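You operate a simulated robot arm through the tools that you are given. There is no shell and no other tool.

You are at the controls of a simulated robot arm. One attempt, no reset.

TASK
The compressor tripped: clear its vents, let it cool, reset and restart it.
Fine: compressor switch off first; lay the blue foam pad over the filters on the side tray; wait till the red lamp is out. Where these are worked on the way, their far stop is far enough and under half their travel is too little: compressor switch.
Where things are to end (x, y in the base frame): blue foam pad within 0.08 m of [0.74, 0.49].

Only the result counts: the job must be done as asked and must still hold three seconds after the hand-in. Knocking over, shifting, dropping, spilling or breaking anything else fails it.

THE ROBOT
A 5-joint arm with a two-finger parallel gripper, fixed in place. Base frame: the origin is on the floor under the middle of its stand, x ahead of it, y to its left, z up. Readings come in m, rad, newtons and seconds.
It reaches about 1.134 m from its shoulder. Its first joint turns from -2.601 to 2.601 rad. Payload 1.57 kg.
The TCP is the grasp point between the finger pads, 0.03 m short of the fingertips. In the tool frame z runs along the fingers and y along their closing line. Largest opening 0.11 m; finger width 0.024, thickness 0.012; the body of the gripper, 0.048 by 0.112 m, starts 0.078 m behind the TCP.
Orientation is that of the tool frame in the base frame, as a unit quaternion [x, y, z, w]. With the fingers straight down and closing along the base's y, the tool's x points along the base's -x, its y along +y and its z along -z.

THE INTERFACE
- The arm moves only by the tool servo_tool. Its argument "moves" is a list of rows, each a list of 7 numbers: the shift along the tool's x, y, z in units of 500 mm (1.0 is 500 mm), then the turn, a rotation vector about the tool's x, y, z in units of 120 degrees (1.0 is 120 degrees), then the opening, from 0 (shut) to 1 (fully open). In form: [[dx, dy, dz, rx, ry, rz, gripper], ...]. A call has 1 to 20 rows; each row is the pose to reach, as a shift and turn from the pose commanded when the call began, along the tool's axes at that moment. A call with a number of a shift or a turn outside -1 to 1 is refused whole. A row lasts 0.2 s, in which the tool goes at most 0.05 m and 0.15 rad; a call with a longer step from one row to the next is refused whole, and so is a gripper value outside its range. Where a pose cannot be reached the arm comes as near as it can. A force on the tool above 90 N (or 10 N above the force at the start of the call, whichever is more), or a blocked arm, ends the call early, and 0.2 s more pass. Each finger travels about 0.072 m/s and halts on what it meets, pressing with about 38 N; the grip force reading is that of the motor and also rises with nothing between the fingers. The clock runs only during rows and for 0.2 s after the last one: add rows that repeat a pose to give the fingers time. The reply holds the time, the measured pose of the TCP, the force on the tool along the base axes, the opening and the grip force, in the units named above and with some noise, with the torque about the TCP (base axes, N m) and any sound that the robot's microphone picked up.
- Cameras (640 x 400 px; columns grow to the right, rows downward): "scene" is fixed at [0.4075, -0.6429, 1.3866]; the picture's right is [0.84, -0.54, 0.00], its down [-0.32, -0.49, -0.81] and it looks along [0.44, 0.68, -0.59] (base axes); focal length 329 px, centre (320, 200). "wrist" rides on the gripper at [0.07, 0.016, -0.141] in the tool frame; the picture's right is [-0.23, 0.97, 0.00], its down [-0.85, -0.20, -0.48] and it looks along [-0.47, -0.11, 0.88] (tool axes); focal length 222 px, centre (320, 200). There is no depth. A picture from a camera that has moved, and an enlarged one, comes with that camera's place and axes in the base frame and with its lens. The place of the scene camera against the robot may be out by one fixed shift of up to 0.018 m in any direction.
- get_image(camera): a new picture of that camera. It takes no simulated time.
- slide_trunk(by): slides the trunk up (or, below 0, down) by that many m; the arm rides with it, the base frame stays. It gives what a move gives, with no picture.
- zoom(camera, box): a new picture of the part [left, top, right, bottom] of that camera's present view, enlarged. It takes no simulated time.
- job_done(): hands the job in; it is judged then, once.

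Places have to be worked out from the pictures, the camera data and where the tool is seen. Open the gripper and draw the arm clear of the work before you hand the job in, unless the task says otherwise.

The tools are called after ">>>" as name(argument=value, ...) on one line, values as JSON. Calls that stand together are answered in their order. servo_tool: Moves the arm, as the interface text tells. Its arguments: {"type":"object","properties":{"moves":{"type":"array"}},"required":["moves"]} The other tools are called the same way: slide_trunk (by) moves the trunk up or down; get_image (camera) takes a picture; zoom (camera, box) takes an enlarged picture of a part of a camera's view; job_done () hands the job in.

At the start:

```text
time: 0.0
tool_pos: [0.6808, 0.0028, 1.0002]
orientation: [0.0, 1.0, -0.001, 0.0]
contact_force: [0.2, 0.5, 0.2]
moment: [0.0, -0.01, -0.02]
finger_gap: 0.11
finger_force: 0.0
trunk travel left (down, up): [-0.733, 0.237]
```

scene: 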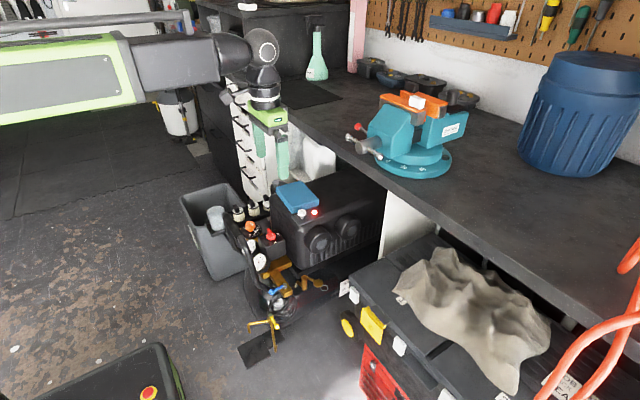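
wrist: 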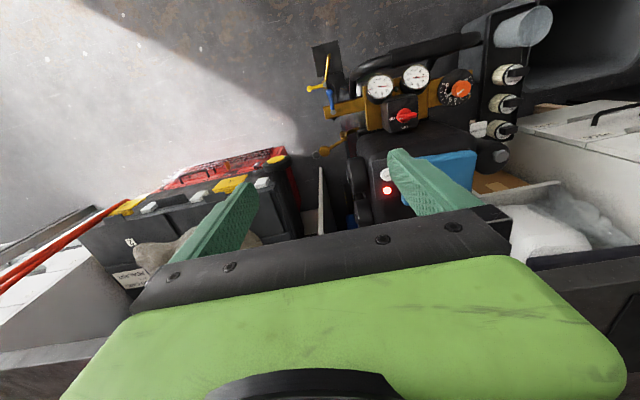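

The pictures show a compressor under the bench with a blue pad on top, a red lamp, and a panel with a red switch. I'll zoom in on both cameras to identify the parts.

>>> zoom(camera="scene", box=[170, 150, 410, 370])

>>> zoom(camera="wrist", box=[300, 0, 560, 220])

>>> zoom(camera="scene", box=[220, 160, 360, 290])

```text
1.82 times, centred on (290, 260) of scene
camera zoom: at [0.4075, -0.6429, 1.3866], right [0.84, -0.54, 0.0], down [-0.32, -0.49, -0.81], along [0.44, 0.68, -0.59], focal length 599 px, centre (374, 91)
```

zoom: 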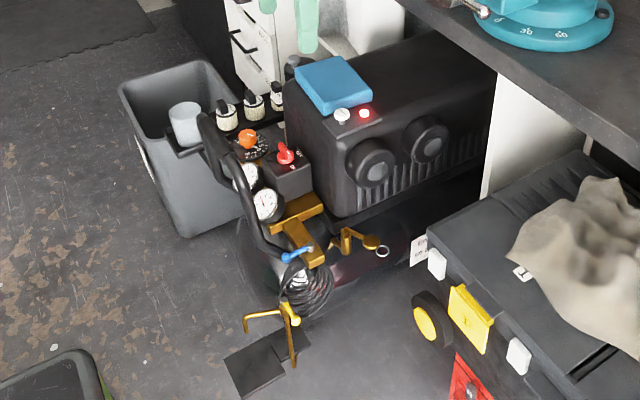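

```text
1.82 times, centred on (430, 110) of wrist
camera zoom: at [0.6097, 0.0179, 1.1401], right [0.23, 0.97, 0.0], down [0.85, -0.2, 0.48], along [0.47, -0.11, -0.88], focal length 404 px, centre (120, 364)
```

zoom: 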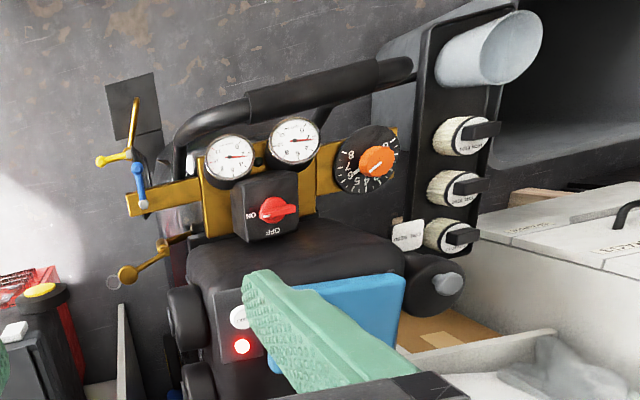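

```text
3.08 times, centred on (290, 225) of scene
camera zoom: at [0.4075, -0.6429, 1.3866], right [0.84, -0.54, 0.0], down [-0.32, -0.49, -0.81], along [0.44, 0.68, -0.59], focal length 1014 px, centre (412, 123)
```

zoom: 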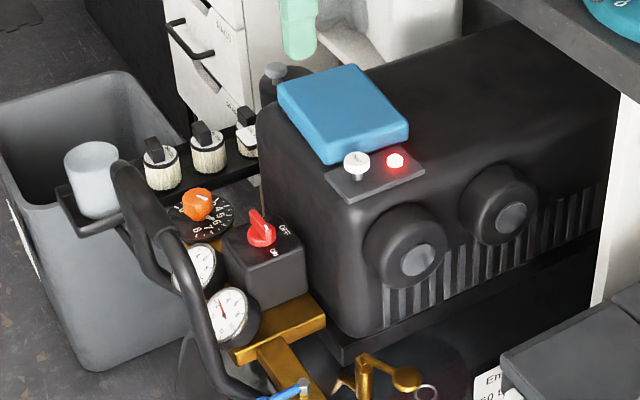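

The compressor's lamp is near (0.865, 0.115, 0.69), the red rotary switch near (0.73, 0.19, 0.59), and the filters run along y≈0.47 at z≈0.51. I'll lower the trunk a little for a closer wrist view.

>>> slide_trunk(by=-0.12)

```text
time: 1.5
tool_pos: [0.68, 0.0026, 0.8799]
orientation: [0.001, 1.0, 0.0, -0.001]
contact_force: [0.0, -0.1, -0.1]
moment: [0.02, 0.01, -0.03]
finger_gap: 0.1101
finger_force: 0.1
trunk travel left (down, up): [-0.613, 0.357]
```

Trunk is down and the TCP is at z=0.88. I'll move sideways to y≈0.19 so that the wrist camera looks at the switch.

>>> servo_tool(moves=[[0, 0.095, 0, 0, 0, 0, 1], [0, 0.19, 0, 0, 0, 0, 1], [0, 0.285, 0, 0, 0, 0, 1], [0, 0.375, 0, 0, 0, 0, 1], [0, 0.375, 0, 0, 0, 0, 1]])

>>> get_image(camera="wrist")

>>> get_image(camera="scene")

```text
time: 2.7
tool_pos: [0.6799, 0.191, 0.8812]
orientation: [0.0, 1.0, 0.0, 0.0]
contact_force: [-0.4, -0.2, -0.1]
moment: [0.01, 0.01, -0.01]
finger_gap: 0.1099
finger_force: 0.0
trunk travel left (down, up): [-0.613, 0.357]
```

```text
taken
camera wrist: at [0.6104, 0.2079, 1.0201], right [0.23, 0.97, 0.0], down [0.85, -0.2, 0.48], along [0.47, -0.11, -0.88], focal length 222 px, centre (320, 200)
```

wrist: 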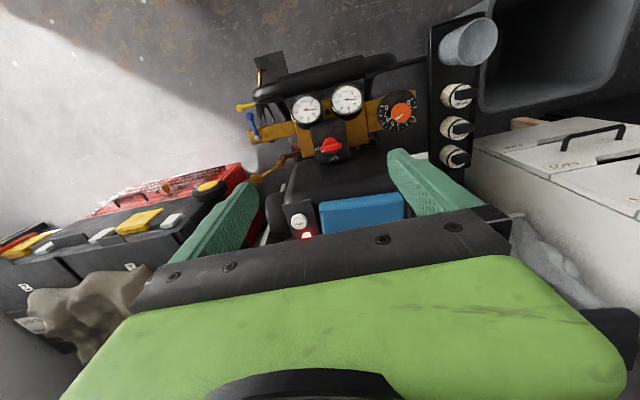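

```text
taken
```

scene: 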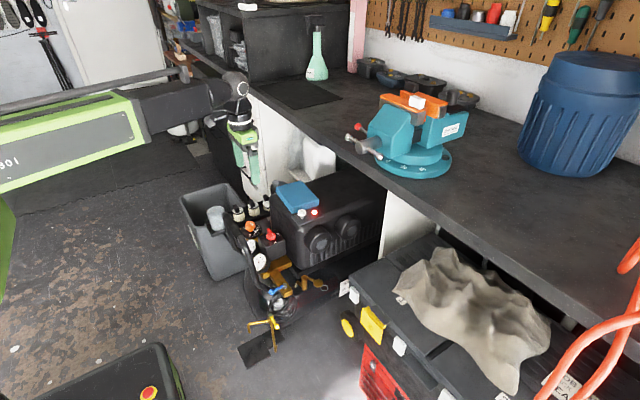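

The wrist camera now sees the switch, gauges, filters, pad and reset panel in one view. I'll zoom in for detail.

>>> zoom(camera="wrist", box=[270, 60, 430, 160])

>>> zoom(camera="wrist", box=[270, 150, 430, 250])

>>> zoom(camera="scene", box=[230, 205, 310, 255])

>>> zoom(camera="wrist", box=[400, 10, 560, 190])

```text
4.00 times, centred on (350, 110) of wrist
camera zoom: at [0.6104, 0.2079, 1.0201], right [0.23, 0.97, 0.0], down [0.85, -0.2, 0.48], along [0.47, -0.11, -0.88], focal length 888 px, centre (200, 560)
```

zoom: 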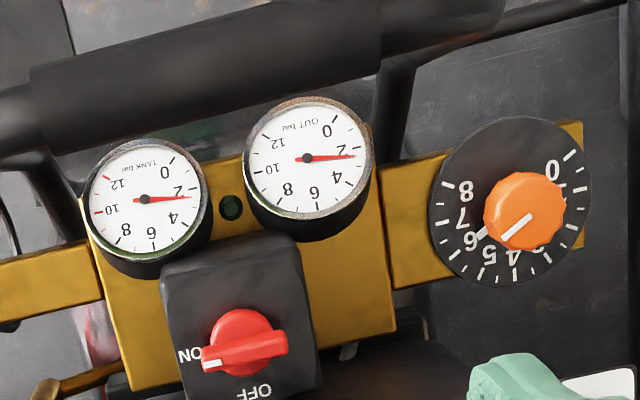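

```text
4.00 times, centred on (350, 200) of wrist
camera zoom: at [0.6104, 0.2079, 1.0201], right [0.23, 0.97, 0.0], down [0.85, -0.2, 0.48], along [0.47, -0.11, -0.88], focal length 888 px, centre (200, 200)
```

zoom: 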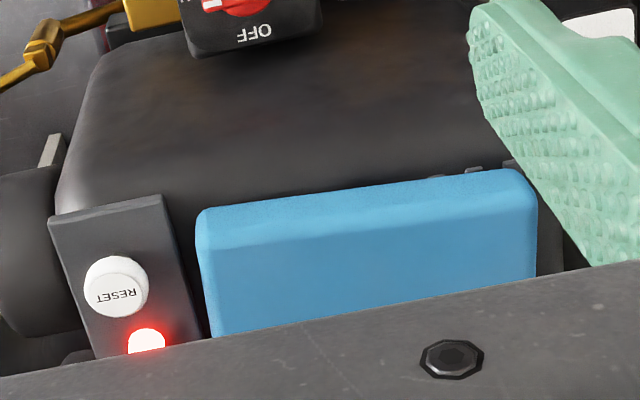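

```text
8.00 times, centred on (270, 230) of scene
camera zoom: at [0.4075, -0.6429, 1.3866], right [0.84, -0.54, 0.0], down [-0.32, -0.49, -0.81], along [0.44, 0.68, -0.59], focal length 2636 px, centre (720, -40)
```

zoom: 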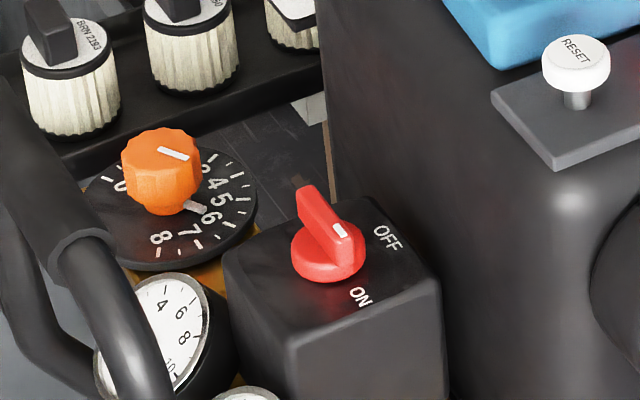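

```text
2.22 times, centred on (480, 100) of wrist
camera zoom: at [0.6104, 0.2079, 1.0201], right [0.23, 0.97, 0.0], down [0.85, -0.2, 0.48], along [0.47, -0.11, -0.88], focal length 494 px, centre (-36, 422)
```

zoom: 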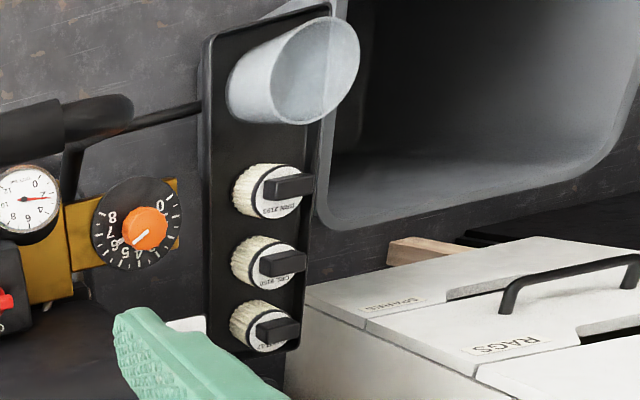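

The switch bar points at ON (toward −y) and OFF is at +x, so OFF needs a 90° counter-clockwise turn seen from above. I'll move above the switch at about (0.73, 0.193, 0.78) for a closer measurement.

>>> servo_tool(moves=[[-0.05, 0, 0.05, 0, 0, 0, 1], [-0.1, 0.002, 0.12, 0, 0, 0, 1], [-0.1, 0.004, 0.2, 0, 0, 0, 1], [-0.1, 0.004, 0.2, 0, 0, 0, 1]])

>>> get_image(camera="wrist")

>>> zoom(camera="wrist", box=[240, 80, 400, 180])

```text
time: 3.7
tool_pos: [0.725, 0.1905, 0.88]
orientation: [-0.001, 1.0, 0.0, 0.0]
contact_force: [-0.3, -0.5, 0.3]
moment: [-0.02, -0.02, -0.01]
finger_gap: 0.1098
finger_force: 0.0
out of reach, approached as far as the arm can: row 1, 2, 3, 4
trunk travel left (down, up): [-0.613, 0.357]
```

```text
taken
camera wrist: at [0.6543, 0.2072, 1.0201], right [0.23, 0.97, 0.0], down [0.85, -0.2, 0.48], along [0.47, -0.11, -0.88], focal length 222 px, centre (320, 200)
```

wrist: 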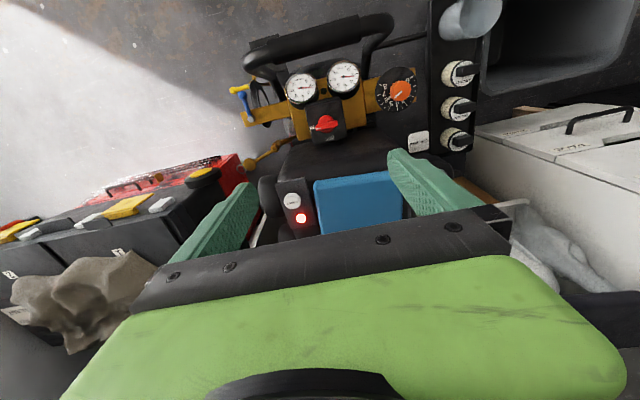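

```text
4.00 times, centred on (320, 130) of wrist
camera zoom: at [0.6543, 0.2072, 1.0201], right [0.23, 0.97, 0.0], down [0.85, -0.2, 0.48], along [0.47, -0.11, -0.88], focal length 888 px, centre (320, 480)
```

zoom: 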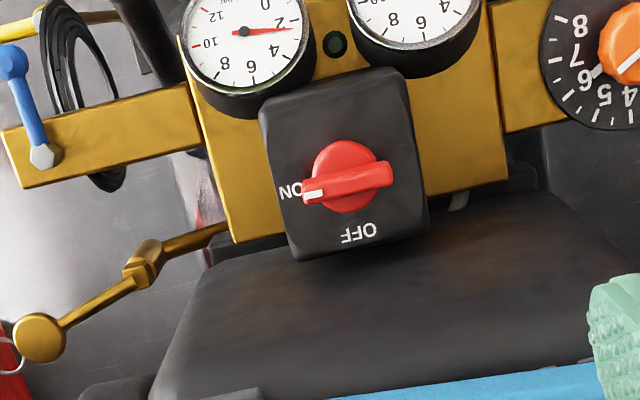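

The arm is near its stretch limit at this trunk height, so I'll lower the trunk further instead. The switch looks to be near (0.733, 0.20, 0.59).

>>> slide_trunk(by=-0.12)

>>> get_image(camera="scene")

>>> get_image(camera="wrist")

```text
time: 5.2
tool_pos: [0.725, 0.1907, 0.761]
orientation: [0.0, 1.0, 0.0, 0.0]
contact_force: [0.3, 0.0, 0.9]
moment: [0.0, -0.01, -0.01]
finger_gap: 0.1102
finger_force: 0.2
trunk travel left (down, up): [-0.493, 0.477]
```

```text
taken
```

scene: 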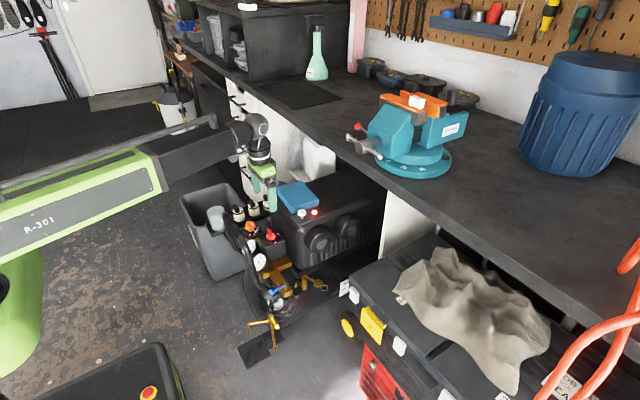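

```text
taken
camera wrist: at [0.6542, 0.2072, 0.9002], right [0.23, 0.97, 0.0], down [0.85, -0.2, 0.48], along [0.47, -0.11, -0.88], focal length 222 px, centre (320, 200)
```

wrist: 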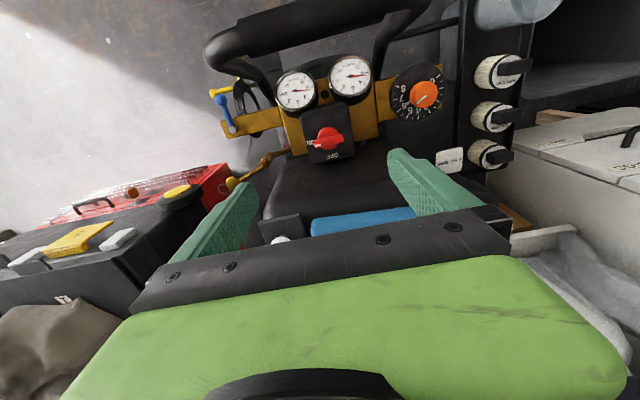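

The trunk lowered the TCP to z=0.761, and the fingers are above the switch area. I'll issue a zero-shift row to see which pose the servo regards as commanded.

>>> servo_tool(moves=[[0, 0, 0, 0, 0, 0, 1]])

>>> zoom(camera="wrist", box=[240, 80, 400, 180])

```text
time: 5.6
tool_pos: [0.7246, 0.1915, 0.7605]
orientation: [0.0, 1.0, 0.0, 0.0]
contact_force: [-0.1, 0.4, 0.8]
moment: [-0.06, -0.02, -0.03]
finger_gap: 0.1103
finger_force: 0.1
trunk travel left (down, up): [-0.493, 0.477]
```

```text
4.00 times, centred on (320, 130) of wrist
camera zoom: at [0.6543, 0.2073, 0.9001], right [0.23, 0.97, 0.0], down [0.85, -0.2, 0.48], along [0.47, -0.11, -0.88], focal length 888 px, centre (320, 480)
```

zoom: 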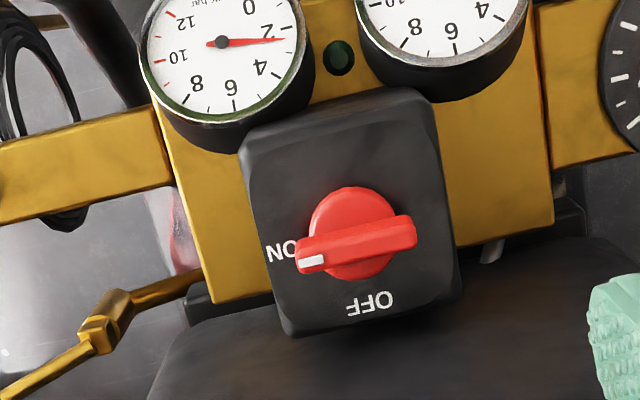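

The commanded pose matches the reached one. Now I'll turn the tool +90° about its axis above the switch, so the fingers close along x across the bar and the camera gets a second viewpoint.

>>> servo_tool(moves=[[-0.002, 0.002, 0, 0, 0, 0.068, 1], [-0.004, 0.004, 0, 0, 0, 0.136, 1], [-0.006, 0.006, 0, 0, 0, 0.204, 1], [-0.008, 0.008, 0, 0, 0, 0.272, 1], [-0.01, 0.01, 0, 0, 0, 0.34, 1], [-0.012, 0.012, 0, 0, 0, 0.408, 1], [-0.014, 0.014, 0, 0, 0, 0.476, 1], [-0.016, 0.016, 0, 0, 0, 0.544, 1], [-0.016, 0.018, 0, 0, 0, 0.612, 1], [-0.016, 0.019, 0, 0, 0, 0.68, 1], [-0.016, 0.019, 0, 0, 0, 0.75, 1], [-0.016, 0.019, 0, 0, 0, 0.75, 1]])

>>> get_image(camera="wrist")

>>> zoom(camera="wrist", box=[240, 80, 400, 180])

```text
time: 8.2
tool_pos: [0.7323, 0.1995, 0.7602]
orientation: [0.708, 0.706, -0.001, 0.001]
contact_force: [-0.5, -0.1, -0.2]
moment: [0.01, -0.01, -0.02]
finger_gap: 0.11
finger_force: 0.0
trunk travel left (down, up): [-0.493, 0.477]
```

```text
taken
camera wrist: at [0.7484, 0.2698, 0.9001], right [0.97, -0.23, 0.0], down [-0.2, -0.85, 0.48], along [-0.11, -0.47, -0.88], focal length 222 px, centre (320, 200)
```

wrist: 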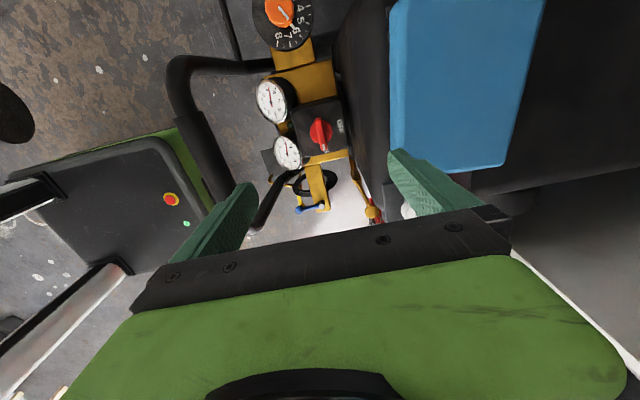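

```text
4.00 times, centred on (320, 130) of wrist
camera zoom: at [0.7484, 0.2698, 0.9001], right [0.97, -0.23, 0.0], down [-0.2, -0.85, 0.48], along [-0.11, -0.47, -0.88], focal length 888 px, centre (320, 480)
```

zoom: 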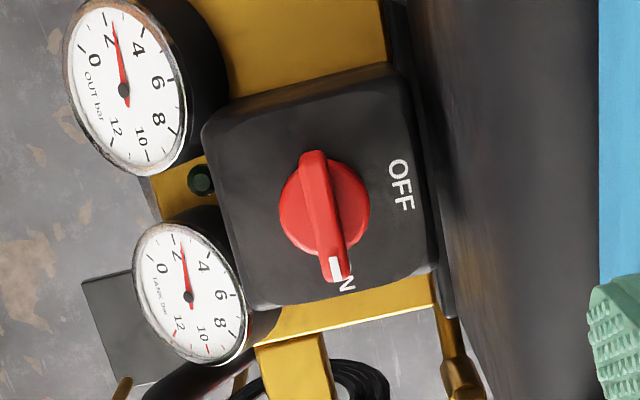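

From two wrist views the switch bar's top centre works out at (0.734, 0.202, 0.579). Before descending I'll look at the compressor's front edge and the pad from here to check clearance for the gripper body.

>>> zoom(camera="wrist", box=[320, 0, 560, 220])

>>> zoom(camera="scene", box=[220, 160, 340, 260])

```text
1.82 times, centred on (440, 110) of wrist
camera zoom: at [0.7484, 0.2698, 0.9001], right [0.97, -0.23, 0.0], down [-0.2, -0.85, 0.48], along [-0.11, -0.47, -0.88], focal length 404 px, centre (102, 364)
```

zoom: 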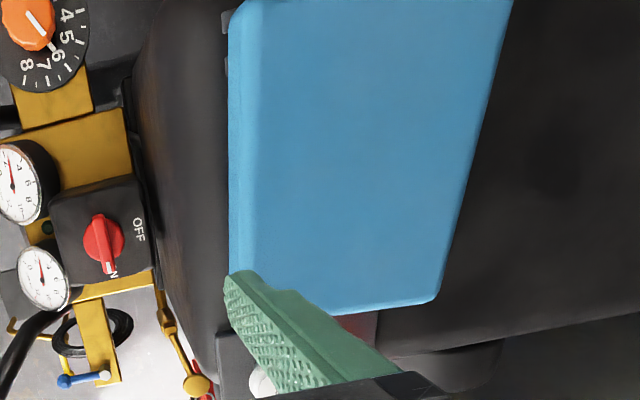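

```text
4.00 times, centred on (280, 210) of scene
camera zoom: at [0.4075, -0.6429, 1.3866], right [0.84, -0.54, 0.0], down [-0.32, -0.49, -0.81], along [0.44, 0.68, -0.59], focal length 1318 px, centre (480, 160)
```

zoom: 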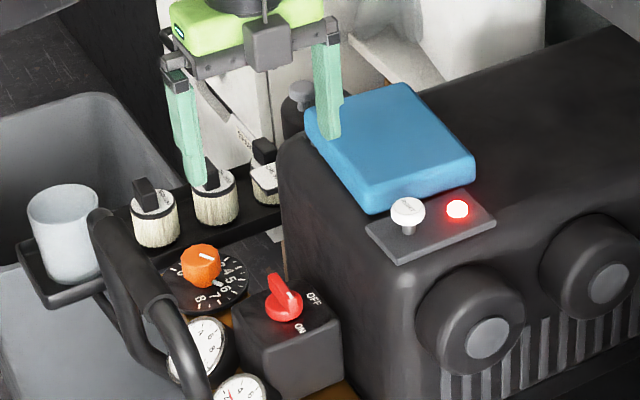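

The compressor's front edge lies near x≈0.78–0.80 with its top at z≈0.675, so I need the fingers narrower before going down. I'll close to about a 35 mm gap, trim the position onto the bar and try a small descent by arm.

>>> servo_tool(moves=[[0.004, 0.0034, 0, 0, 0, 0, 0.8], [0.004, 0.0034, 0, 0, 0, 0, 0.5], [0.004, 0.0034, 0.02, 0, 0, 0, 0.32], [0.004, 0.0034, 0.04, 0, 0, 0, 0.32], [0.004, 0.0034, 0.04, 0, 0, 0, 0.32]])

>>> zoom(camera="wrist", box=[200, 60, 440, 210])

```text
time: 9.4
tool_pos: [0.7341, 0.2019, 0.7614]
orientation: [0.707, 0.707, 0.0, 0.0]
contact_force: [-0.3, 0.1, -0.1]
moment: [-0.02, 0.01, 0.02]
finger_gap: 0.0349
finger_force: 0.0
out of reach, approached as far as the arm can: row 3, 4, 5
trunk travel left (down, up): [-0.493, 0.477]
```

```text
2.67 times, centred on (320, 135) of wrist
camera zoom: at [0.7501, 0.2718, 0.9001], right [0.97, -0.23, 0.0], down [-0.2, -0.85, 0.48], along [-0.11, -0.47, -0.88], focal length 592 px, centre (320, 373)
```

zoom: 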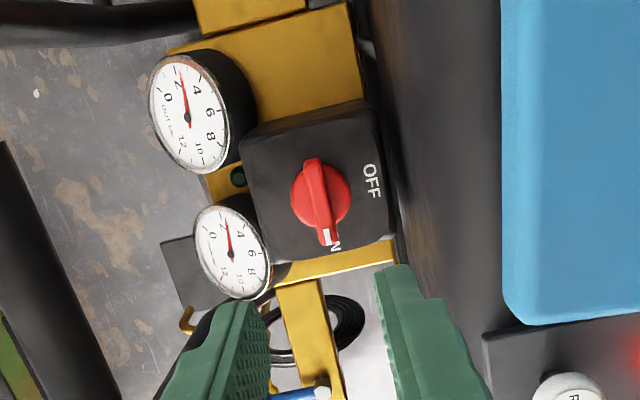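

Downward motion by arm is out of reach here, so the arm is at its lower limit relative to the trunk. I'll raise the arm 0.10 m, see how its posture looks, and then use the trunk to go down so I have arm travel in both directions.

>>> servo_tool(moves=[[0, 0, -0.08, 0, 0, 0, 0.32], [0, 0, -0.16, 0, 0, 0, 0.32], [0, 0, -0.24, 0, 0, 0, 0.32], [0, 0, -0.24, 0, 0, 0, 0.32]])

>>> get_image(camera="scene")

```text
time: 10.4
tool_pos: [0.7342, 0.2033, 0.7605]
orientation: [0.707, 0.707, 0.0, 0.0]
contact_force: [0.8, -0.2, -0.1]
moment: [0.0, -0.04, 0.0]
finger_gap: 0.0351
finger_force: 0.0
out of reach, approached as far as the arm can: row 1, 2, 3, 4
trunk travel left (down, up): [-0.493, 0.477]
```

```text
taken
```

scene: 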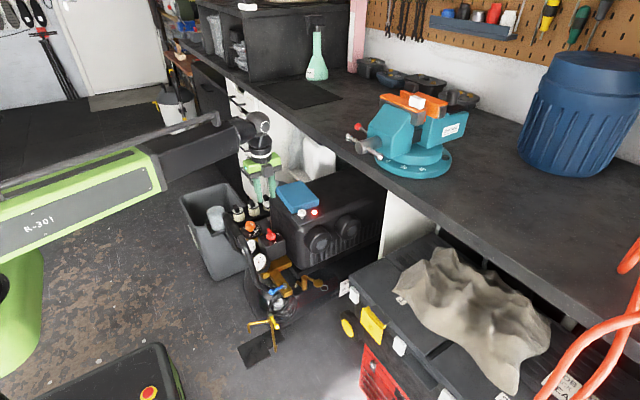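

The arm turns out to be SCARA-like: height is set only by the trunk. I'm centred on the bar at (0.734, 0.203), so I'll lower the trunk in steps, first 0.10 m.

>>> slide_trunk(by=-0.1)

>>> get_image(camera="wrist")

>>> zoom(camera="wrist", box=[240, 110, 400, 210])

>>> zoom(camera="scene", box=[220, 160, 340, 260])

```text
time: 11.7
tool_pos: [0.7345, 0.2023, 0.6608]
orientation: [0.708, 0.707, 0.001, 0.0]
contact_force: [-0.8, 1.1, -0.2]
moment: [0.02, -0.02, -0.02]
finger_gap: 0.0352
finger_force: 0.0
trunk travel left (down, up): [-0.393, 0.577]
```

```text
taken
camera wrist: at [0.7501, 0.2717, 0.8002], right [0.97, -0.23, 0.0], down [-0.2, -0.85, 0.48], along [-0.11, -0.47, -0.88], focal length 222 px, centre (320, 200)
```

wrist: 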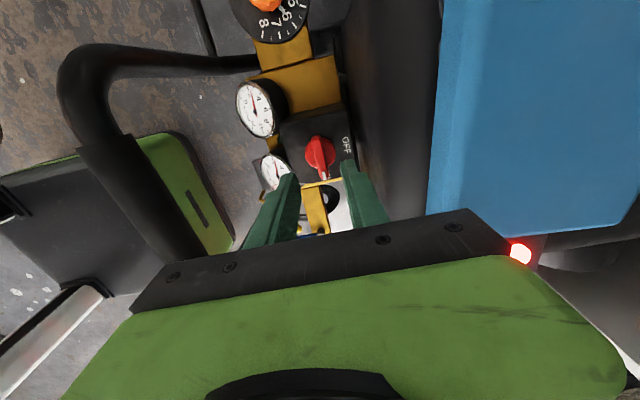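

```text
4.00 times, centred on (320, 160) of wrist
camera zoom: at [0.7501, 0.2717, 0.8002], right [0.97, -0.23, 0.0], down [-0.2, -0.85, 0.48], along [-0.11, -0.47, -0.88], focal length 888 px, centre (320, 360)
```

zoom: 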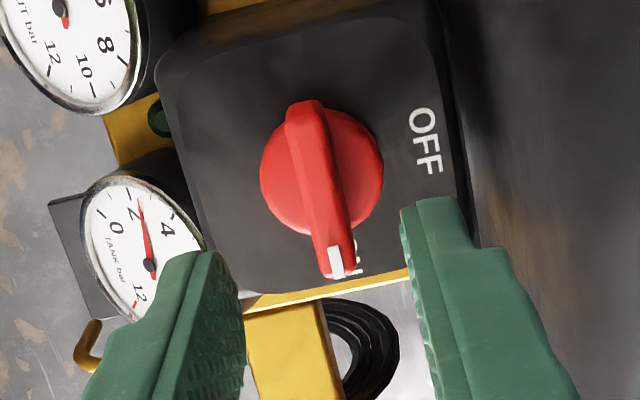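

```text
4.00 times, centred on (280, 210) of scene
camera zoom: at [0.4075, -0.6429, 1.3866], right [0.84, -0.54, 0.0], down [-0.32, -0.49, -0.81], along [0.44, 0.68, -0.59], focal length 1318 px, centre (480, 160)
```

zoom: 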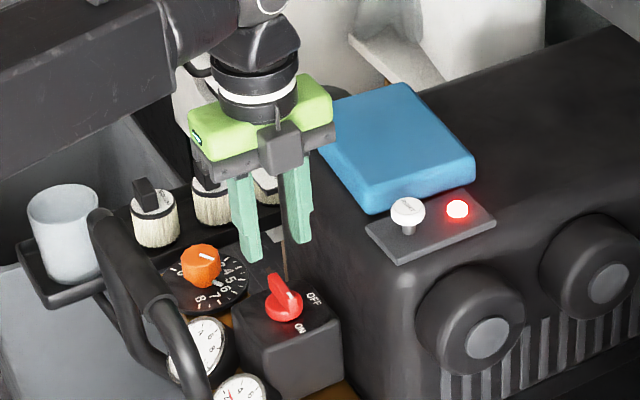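

The bar is centred between the fingers. I'll lower another 0.05 m to TCP z≈0.61 and re-check.

>>> slide_trunk(by=-0.05)

>>> zoom(camera="wrist", box=[240, 130, 400, 230])

>>> zoom(camera="scene", box=[240, 190, 320, 250])

```text
time: 12.7
tool_pos: [0.7337, 0.2018, 0.611]
orientation: [0.708, 0.707, 0.0, 0.001]
contact_force: [-0.5, 0.4, -0.6]
moment: [0.02, 0.02, 0.01]
finger_gap: 0.0351
finger_force: 0.1
trunk travel left (down, up): [-0.343, 0.627]
```

```text
4.00 times, centred on (320, 180) of wrist
camera zoom: at [0.7501, 0.2717, 0.7502], right [0.97, -0.23, 0.0], down [-0.2, -0.85, 0.48], along [-0.11, -0.47, -0.88], focal length 888 px, centre (320, 280)
```

zoom: 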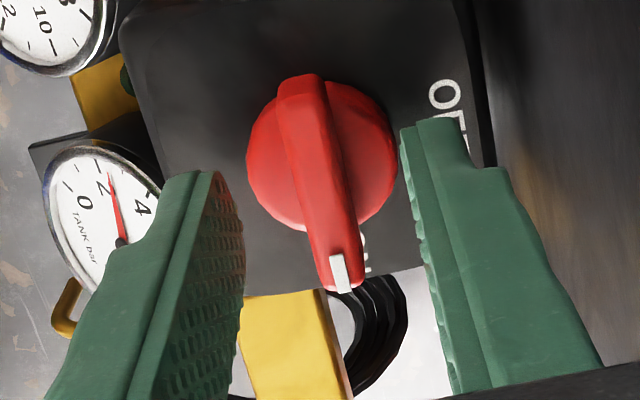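

```text
6.67 times, centred on (280, 220) of scene
camera zoom: at [0.4075, -0.6429, 1.3866], right [0.84, -0.54, 0.0], down [-0.32, -0.49, -0.81], along [0.44, 0.68, -0.59], focal length 2196 px, centre (587, 67)
```

zoom: 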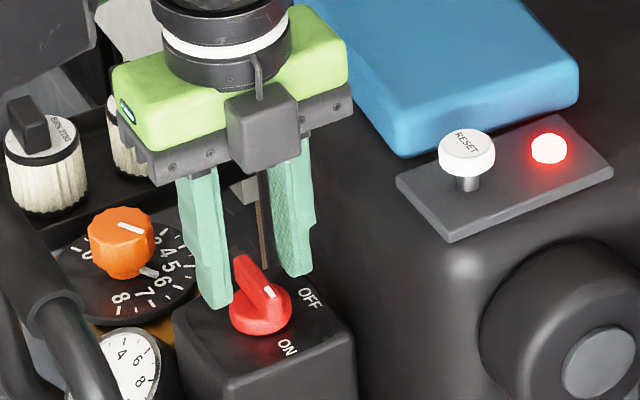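

The fingertips are now just level with the bar's top, and the bar lies midway between them. I'll lower 13 mm more so that the pads overlap the bar, still above the disc.

>>> slide_trunk(by=-0.013)

>>> zoom(camera="scene", box=[240, 190, 320, 250])

>>> zoom(camera="wrist", box=[240, 130, 400, 230])

```text
time: 13.3
tool_pos: [0.7335, 0.2026, 0.5971]
orientation: [0.707, 0.708, 0.0, 0.0]
contact_force: [0.5, 0.4, -0.6]
moment: [0.02, 0.02, 0.01]
finger_gap: 0.0354
finger_force: 0.1
trunk travel left (down, up): [-0.33, 0.64]
```

```text
6.67 times, centred on (280, 220) of scene
camera zoom: at [0.4075, -0.6429, 1.3866], right [0.84, -0.54, 0.0], down [-0.32, -0.49, -0.81], along [0.44, 0.68, -0.59], focal length 2196 px, centre (587, 67)
```

zoom: 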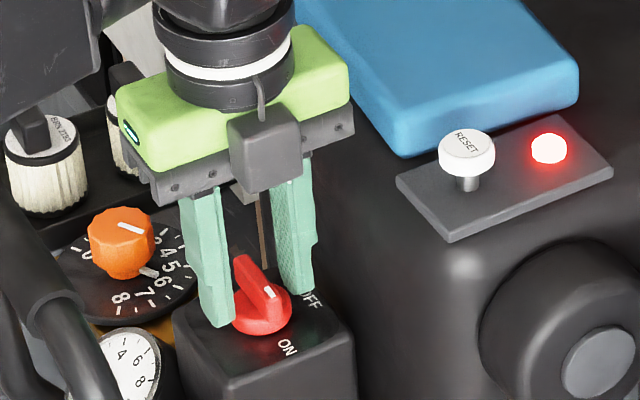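

```text
4.00 times, centred on (320, 180) of wrist
camera zoom: at [0.7501, 0.2717, 0.7371], right [0.97, -0.23, 0.0], down [-0.2, -0.85, 0.48], along [-0.11, -0.47, -0.88], focal length 888 px, centre (320, 280)
```

zoom: 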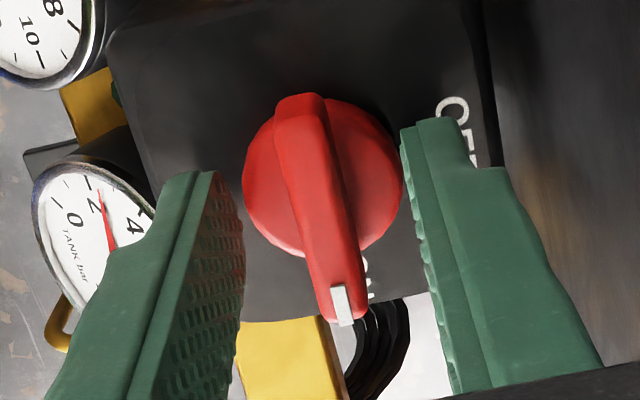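

No contact yet and the pads straddle the bar. I'll close on the bar gently and read the grip.

>>> servo_tool(moves=[[0, 0, 0, 0, 0, 0, 0.2], [0, 0, 0, 0, 0, 0, 0.05], [0, 0, 0, 0, 0, 0, 0], [0, 0, 0, 0, 0, 0, 0]])

>>> zoom(camera="wrist", box=[240, 130, 400, 230])

```text
time: 14.3
tool_pos: [0.7346, 0.2027, 0.5972]
orientation: [0.707, 0.708, 0.001, 0.001]
contact_force: [8.7, 1.0, 4.3]
moment: [-0.01, -0.2, 0.01]
finger_gap: 0.0313
finger_force: 40.3
trunk travel left (down, up): [-0.33, 0.64]
```

```text
4.00 times, centred on (320, 180) of wrist
camera zoom: at [0.7504, 0.2717, 0.7371], right [0.97, -0.23, 0.0], down [-0.2, -0.85, 0.48], along [-0.11, -0.47, -0.88], focal length 888 px, centre (320, 280)
```

zoom: 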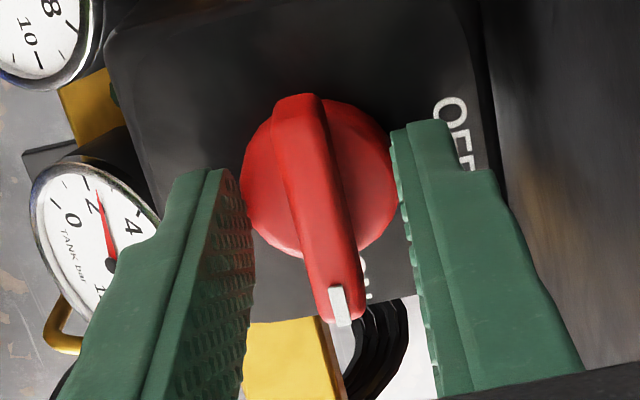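

The fingers stopped at a 31 mm gap, so the tips are catching the disc under the bar. I'll reopen, raise the trunk 7 mm, and close again on the bar alone.

>>> servo_tool(moves=[[0, 0, 0, 0, 0, 0, 0.32], [0, 0, 0, 0, 0, 0, 0.36], [0, 0, 0, 0, 0, 0, 0.36]])

>>> slide_trunk(by=0.007)

>>> servo_tool(moves=[[0, 0, 0, 0, 0, 0, 0.2], [0, 0, 0, 0, 0, 0, 0.05], [0, 0, 0, 0, 0, 0, 0], [0, 0, 0, 0, 0, 0, 0]])

>>> zoom(camera="wrist", box=[240, 130, 400, 230])

```text
time: 15.1
tool_pos: [0.7335, 0.2026, 0.5965]
orientation: [0.707, 0.707, 0.0, 0.0]
contact_force: [0.5, 0.0, 0.3]
moment: [0.04, -0.03, -0.02]
finger_gap: 0.0394
finger_force: 0.1
trunk travel left (down, up): [-0.33, 0.64]
```

```text
time: 15.6
tool_pos: [0.7346, 0.2017, 0.6057]
orientation: [0.707, 0.707, 0.0, 0.0]
contact_force: [-0.4, 0.3, 0.0]
moment: [0.04, 0.03, 0.0]
finger_gap: 0.0394
finger_force: 0.0
trunk travel left (down, up): [-0.337, 0.633]
```

```text
time: 16.6
tool_pos: [0.7357, 0.2024, 0.6032]
orientation: [0.707, 0.707, 0.001, 0.0]
contact_force: [7.0, 1.4, 3.9]
moment: [-0.11, -0.08, -0.03]
finger_gap: 0.0099
finger_force: 27.8
trunk travel left (down, up): [-0.337, 0.633]
```

```text
4.00 times, centred on (320, 180) of wrist
camera zoom: at [0.7504, 0.2717, 0.7441], right [0.97, -0.23, 0.0], down [-0.2, -0.85, 0.48], along [-0.11, -0.47, -0.88], focal length 888 px, centre (320, 280)
```

zoom: 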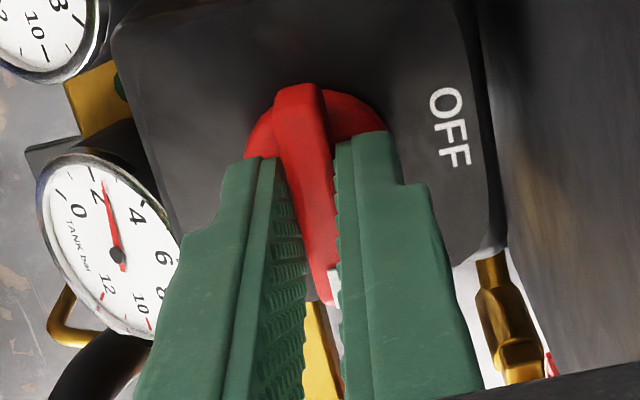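

The grip is now on the bar (10 mm gap). I'll turn −90° about the tool axis, which is counter-clockwise from above, toward OFF.

>>> servo_tool(moves=[[0, 0, 0, 0, 0, -0.068, 0], [0, 0, 0, 0, 0, -0.136, 0], [0, 0, 0, 0, 0, -0.204, 0], [0, 0, 0, 0, 0, -0.272, 0], [0, 0, 0, 0, 0, -0.34, 0], [0, 0, 0, 0, 0, -0.408, 0], [0, 0, 0, 0, 0, -0.476, 0], [0, 0, 0, 0, 0, -0.544, 0], [0, 0, 0, 0, 0, -0.612, 0], [0, 0, 0, 0, 0, -0.68, 0], [0, 0, 0, 0, 0, -0.75, 0], [0, 0, 0, 0, 0, -0.75, 0]])

>>> zoom(camera="wrist", box=[240, 130, 400, 230])

>>> zoom(camera="scene", box=[240, 190, 320, 250])

```text
time: 19.2
tool_pos: [0.7343, 0.2025, 0.6048]
orientation: [-0.001, 1.0, 0.0, 0.0]
contact_force: [8.1, -10.0, 2.4]
moment: [-0.19, -0.94, -0.02]
finger_gap: 0.0101
finger_force: 27.8
trunk travel left (down, up): [-0.337, 0.633]
```

```text
4.00 times, centred on (320, 180) of wrist
camera zoom: at [0.6642, 0.2179, 0.7441], right [0.23, 0.97, 0.0], down [0.86, -0.2, 0.48], along [0.47, -0.11, -0.88], focal length 888 px, centre (320, 280)
```

zoom: 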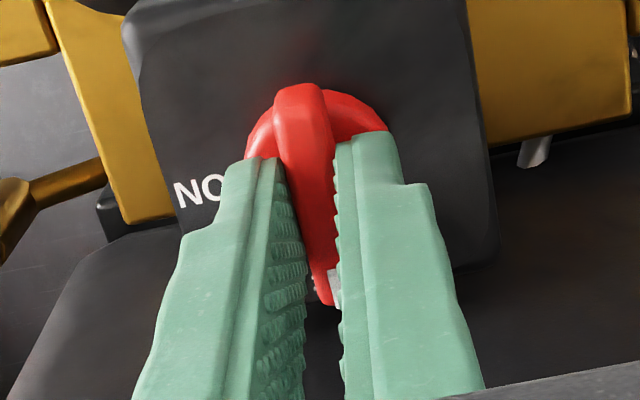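

```text
6.67 times, centred on (280, 220) of scene
camera zoom: at [0.4075, -0.6429, 1.3866], right [0.84, -0.54, 0.0], down [-0.32, -0.49, -0.81], along [0.44, 0.68, -0.59], focal length 2196 px, centre (587, 67)
```

zoom: 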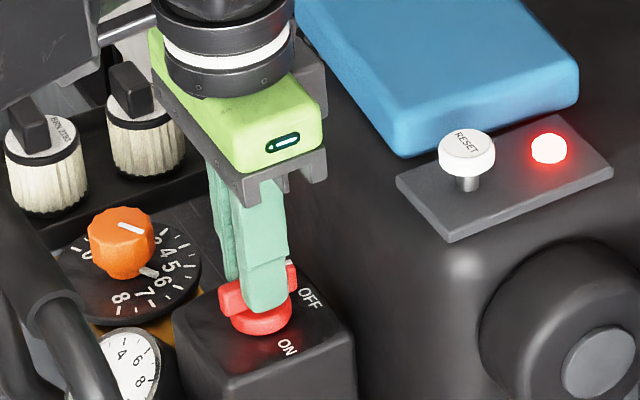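

The bar has turned with the fingers and now points at OFF. I'll open the fingers and raise the trunk, then verify the mark.

>>> servo_tool(moves=[[0, 0, 0, 0, 0, 0, 0.15], [0, 0, 0, 0, 0, 0, 0.32], [0, 0, 0, 0, 0, 0, 0.32]])

>>> slide_trunk(by=0.16)

>>> get_image(camera="wrist")

>>> zoom(camera="wrist", box=[240, 80, 400, 180])

```text
time: 20.0
tool_pos: [0.7349, 0.2034, 0.6039]
orientation: [0.0, 1.0, 0.0, 0.0]
contact_force: [-0.2, 0.3, 0.2]
moment: [-0.02, -0.01, 0.0]
finger_gap: 0.035
finger_force: 0.2
trunk travel left (down, up): [-0.337, 0.633]
```

```text
time: 21.9
tool_pos: [0.7346, 0.2035, 0.7651]
orientation: [-0.001, 1.0, 0.0, 0.0]
contact_force: [-0.6, 0.2, -0.1]
moment: [0.0, -0.01, -0.01]
finger_gap: 0.0353
finger_force: 0.1
trunk travel left (down, up): [-0.497, 0.473]
```

```text
taken
camera wrist: at [0.6641, 0.2188, 0.904], right [0.23, 0.97, 0.0], down [0.85, -0.2, 0.48], along [0.47, -0.11, -0.88], focal length 222 px, centre (320, 200)
```

wrist: 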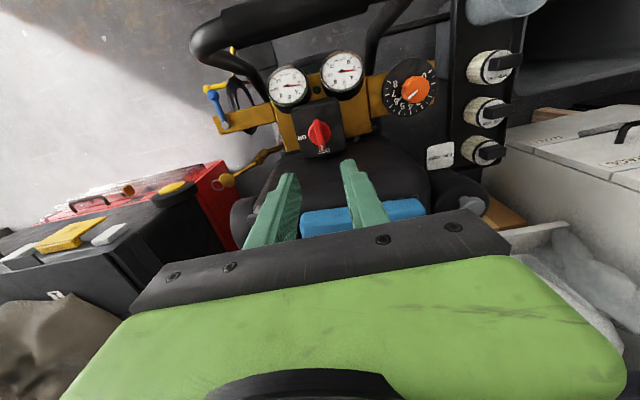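

```text
4.00 times, centred on (320, 130) of wrist
camera zoom: at [0.6641, 0.2188, 0.904], right [0.23, 0.97, 0.0], down [0.85, -0.2, 0.48], along [0.47, -0.11, -0.88], focal length 888 px, centre (320, 480)
```

zoom: 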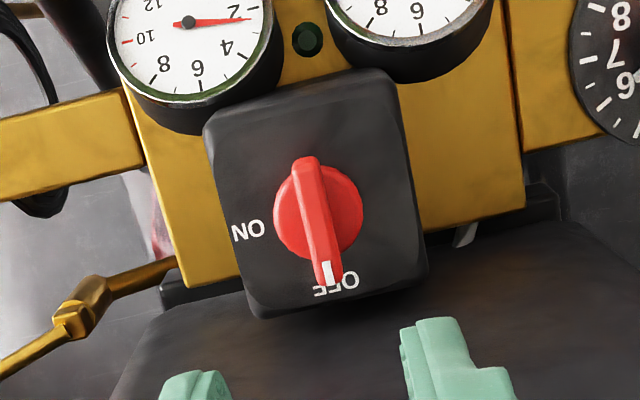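

The mark now points at OFF. Next is the pad: I'll raise the trunk a bit and move over it with open fingers to measure it.

>>> slide_trunk(by=0.08)

>>> servo_tool(moves=[[-0.05, 0.02, 0, 0, 0, 0, 0.5], [-0.1, 0.04, 0, 0, 0, 0, 0.8], [-0.16, 0.06, 0, 0, 0, 0, 1], [-0.2, 0.07, 0, 0, 0, 0, 1], [-0.2, 0.07, 0, 0, 0, 0, 1]])

>>> get_image(camera="wrist")

>>> get_image(camera="scene")

```text
time: 23.0
tool_pos: [0.7338, 0.2034, 0.8443]
orientation: [0.001, 1.0, 0.0, 0.0]
contact_force: [0.8, 0.7, -0.1]
moment: [0.02, 0.01, -0.03]
finger_gap: 0.035
finger_force: 0.1
trunk travel left (down, up): [-0.577, 0.393]
```

```text
time: 24.2
tool_pos: [0.8341, 0.2395, 0.8439]
orientation: [0.001, 1.0, 0.0, -0.001]
contact_force: [-0.3, -0.2, -0.1]
moment: [0.01, 0.0, 0.02]
finger_gap: 0.1101
finger_force: 0.1
trunk travel left (down, up): [-0.577, 0.393]
```

```text
taken
camera wrist: at [0.7635, 0.2545, 0.9841], right [0.23, 0.97, 0.0], down [0.85, -0.2, 0.48], along [0.47, -0.11, -0.88], focal length 222 px, centre (320, 200)
```

wrist: 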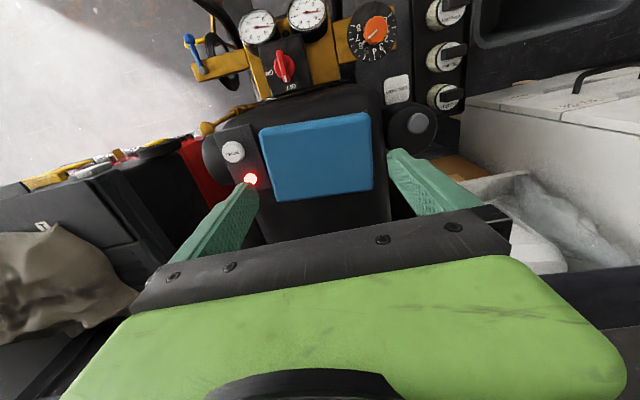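

```text
taken
```

scene: 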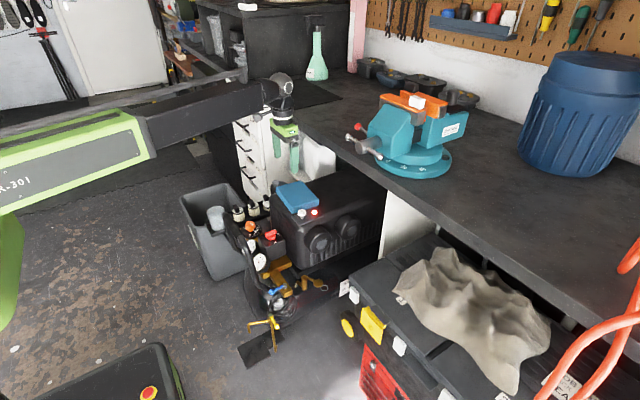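

The whole pad is visible between the fingers. I'll zoom to get its corners and the reset panel.

>>> zoom(camera="wrist", box=[200, 90, 400, 215])

>>> zoom(camera="wrist", box=[380, 0, 500, 120])

```text
3.20 times, centred on (300, 152) of wrist
camera zoom: at [0.7635, 0.2545, 0.9841], right [0.23, 0.97, 0.0], down [0.85, -0.2, 0.48], along [0.47, -0.11, -0.88], focal length 711 px, centre (384, 352)
```

zoom: 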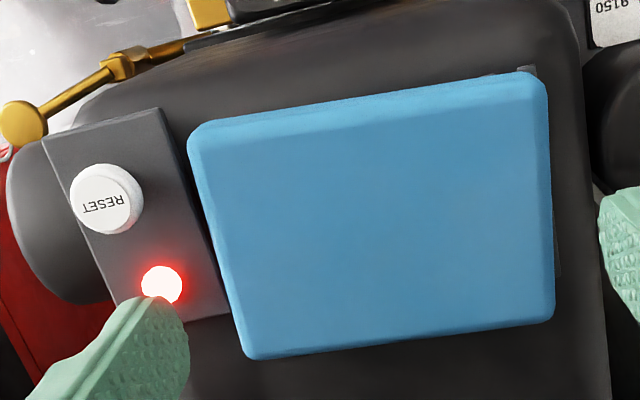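

```text
3.33 times, centred on (440, 60) of wrist
camera zoom: at [0.7635, 0.2545, 0.9841], right [0.23, 0.97, 0.0], down [0.85, -0.2, 0.48], along [0.47, -0.11, -0.88], focal length 740 px, centre (-80, 667)
```

zoom: 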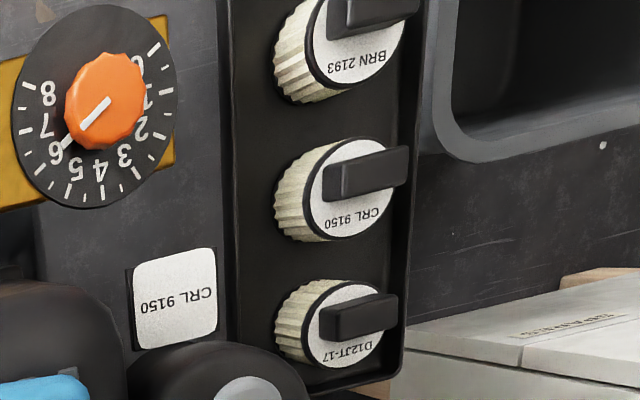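

I estimate the pad top's centre at (0.866, 0.231, 0.69), about 0.10 × 0.14 m and turned about −5° in yaw. I'll move over it with the tool turned 95° so the fingers straddle its short side, staying at the current height.

>>> servo_tool(moves=[[-0.01, -0.002, 0, 0, 0, 0.066, 1], [-0.02, -0.004, 0, 0, 0, 0.132, 1], [-0.03, -0.006, 0, 0, 0, 0.198, 1], [-0.04, -0.008, 0, 0, 0, 0.265, 1], [-0.05, -0.01, 0, 0, 0, 0.331, 1], [-0.06, -0.012, 0, 0, 0, 0.397, 1], [-0.064, -0.014, 0, 0, 0, 0.463, 1], [-0.064, -0.016, 0, 0, 0, 0.53, 1], [-0.064, -0.016, 0, 0, 0, 0.596, 1], [-0.064, -0.016, 0, 0, 0, 0.662, 1], [-0.064, -0.016, 0, 0, 0, 0.728, 1], [-0.064, -0.016, 0, 0, 0, 0.795, 1], [-0.064, -0.016, 0, 0, 0, 0.795, 1]])

>>> get_image(camera="wrist")

>>> zoom(camera="wrist", box=[200, 50, 440, 200])

```text
time: 25.6
tool_pos: [0.8501, 0.2418, 0.8469]
orientation: [0.384, 0.923, -0.002, -0.01]
contact_force: [-26.7, 6.6, -1.5]
moment: [-0.51, -2.36, 1.31]
finger_gap: 0.1034
finger_force: 0.1
trunk travel left (down, up): [-0.577, 0.393]
stopped in row 7: the force on the tool passed its limit at 103 N (the readings are from after the stop); the commanded pose is now the measured one
```

```text
taken
camera wrist: at [0.8159, 0.3015, 0.987], right [0.85, 0.52, -0.01], down [0.47, -0.75, 0.47], along [0.24, -0.4, -0.88], focal length 222 px, centre (320, 200)
```

wrist: 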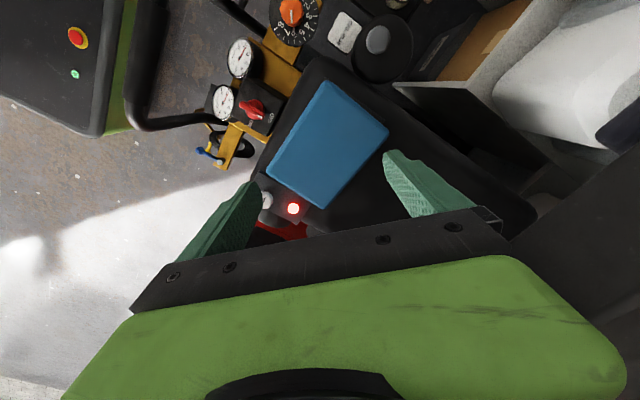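

```text
2.67 times, centred on (320, 125) of wrist
camera zoom: at [0.8159, 0.3015, 0.987], right [0.85, 0.52, -0.01], down [0.47, -0.75, 0.47], along [0.24, -0.4, -0.88], focal length 592 px, centre (320, 400)
```

zoom: 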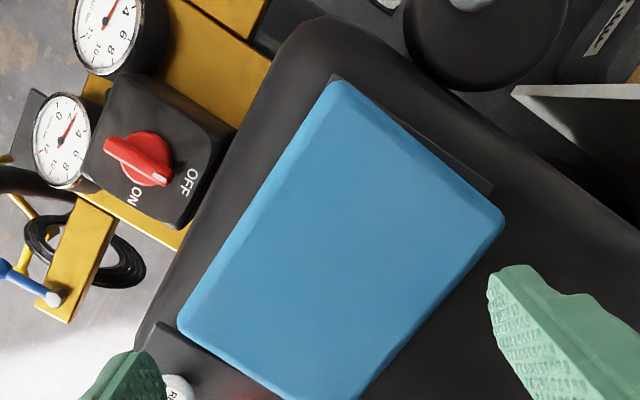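

The finger touched something at x≈0.91, z≈0.85, most likely the bench's front edge. I'll back off 4 cm in −x straight away and look.

>>> servo_tool(moves=[[0.028, -0.028, 0, 0, 0, 0, 1], [0.056, -0.057, 0, 0, 0, 0, 1], [0.056, -0.057, 0, 0, 0, 0, 1]])

>>> get_image(camera="scene")

>>> zoom(camera="scene", box=[220, 60, 420, 230])

>>> get_image(camera="wrist")

```text
time: 26.4
tool_pos: [0.815, 0.2394, 0.8441]
orientation: [0.386, 0.922, -0.001, -0.008]
contact_force: [0.1, 0.5, -1.1]
moment: [-0.02, 0.0, -0.02]
finger_gap: 0.1101
finger_force: 0.1
trunk travel left (down, up): [-0.577, 0.393]
```

```text
taken
```

scene: 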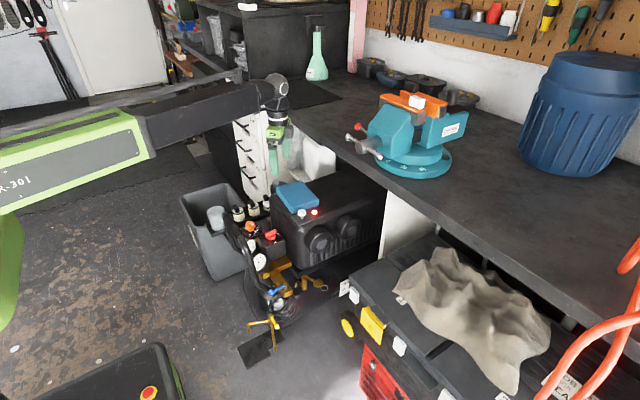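

```text
2.35 times, centred on (320, 145) of scene
camera zoom: at [0.4075, -0.6429, 1.3866], right [0.84, -0.54, 0.0], down [-0.32, -0.49, -0.81], along [0.44, 0.68, -0.59], focal length 775 px, centre (320, 329)
```

zoom: 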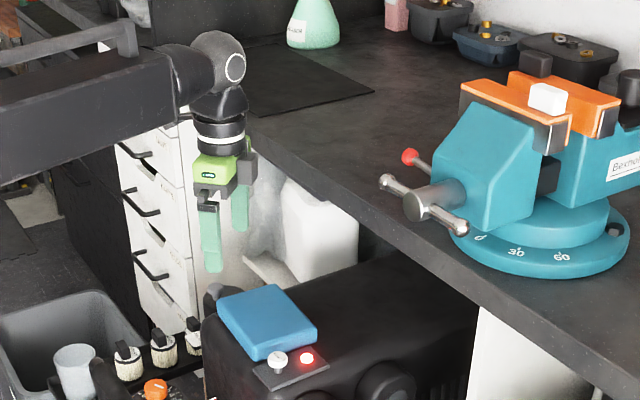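

```text
taken
camera wrist: at [0.7796, 0.2997, 0.985], right [0.85, 0.52, -0.01], down [0.46, -0.75, 0.47], along [0.24, -0.41, -0.88], focal length 222 px, centre (320, 200)
```

wrist: 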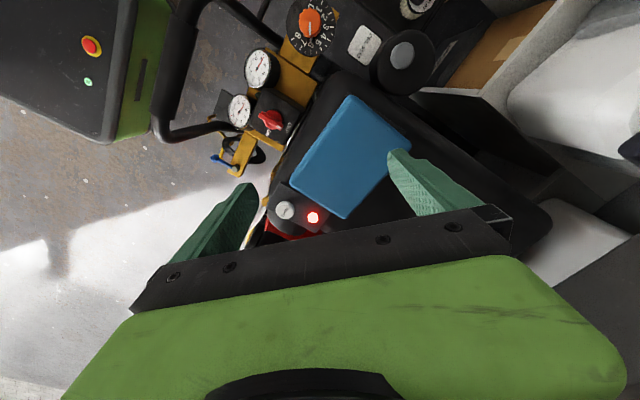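

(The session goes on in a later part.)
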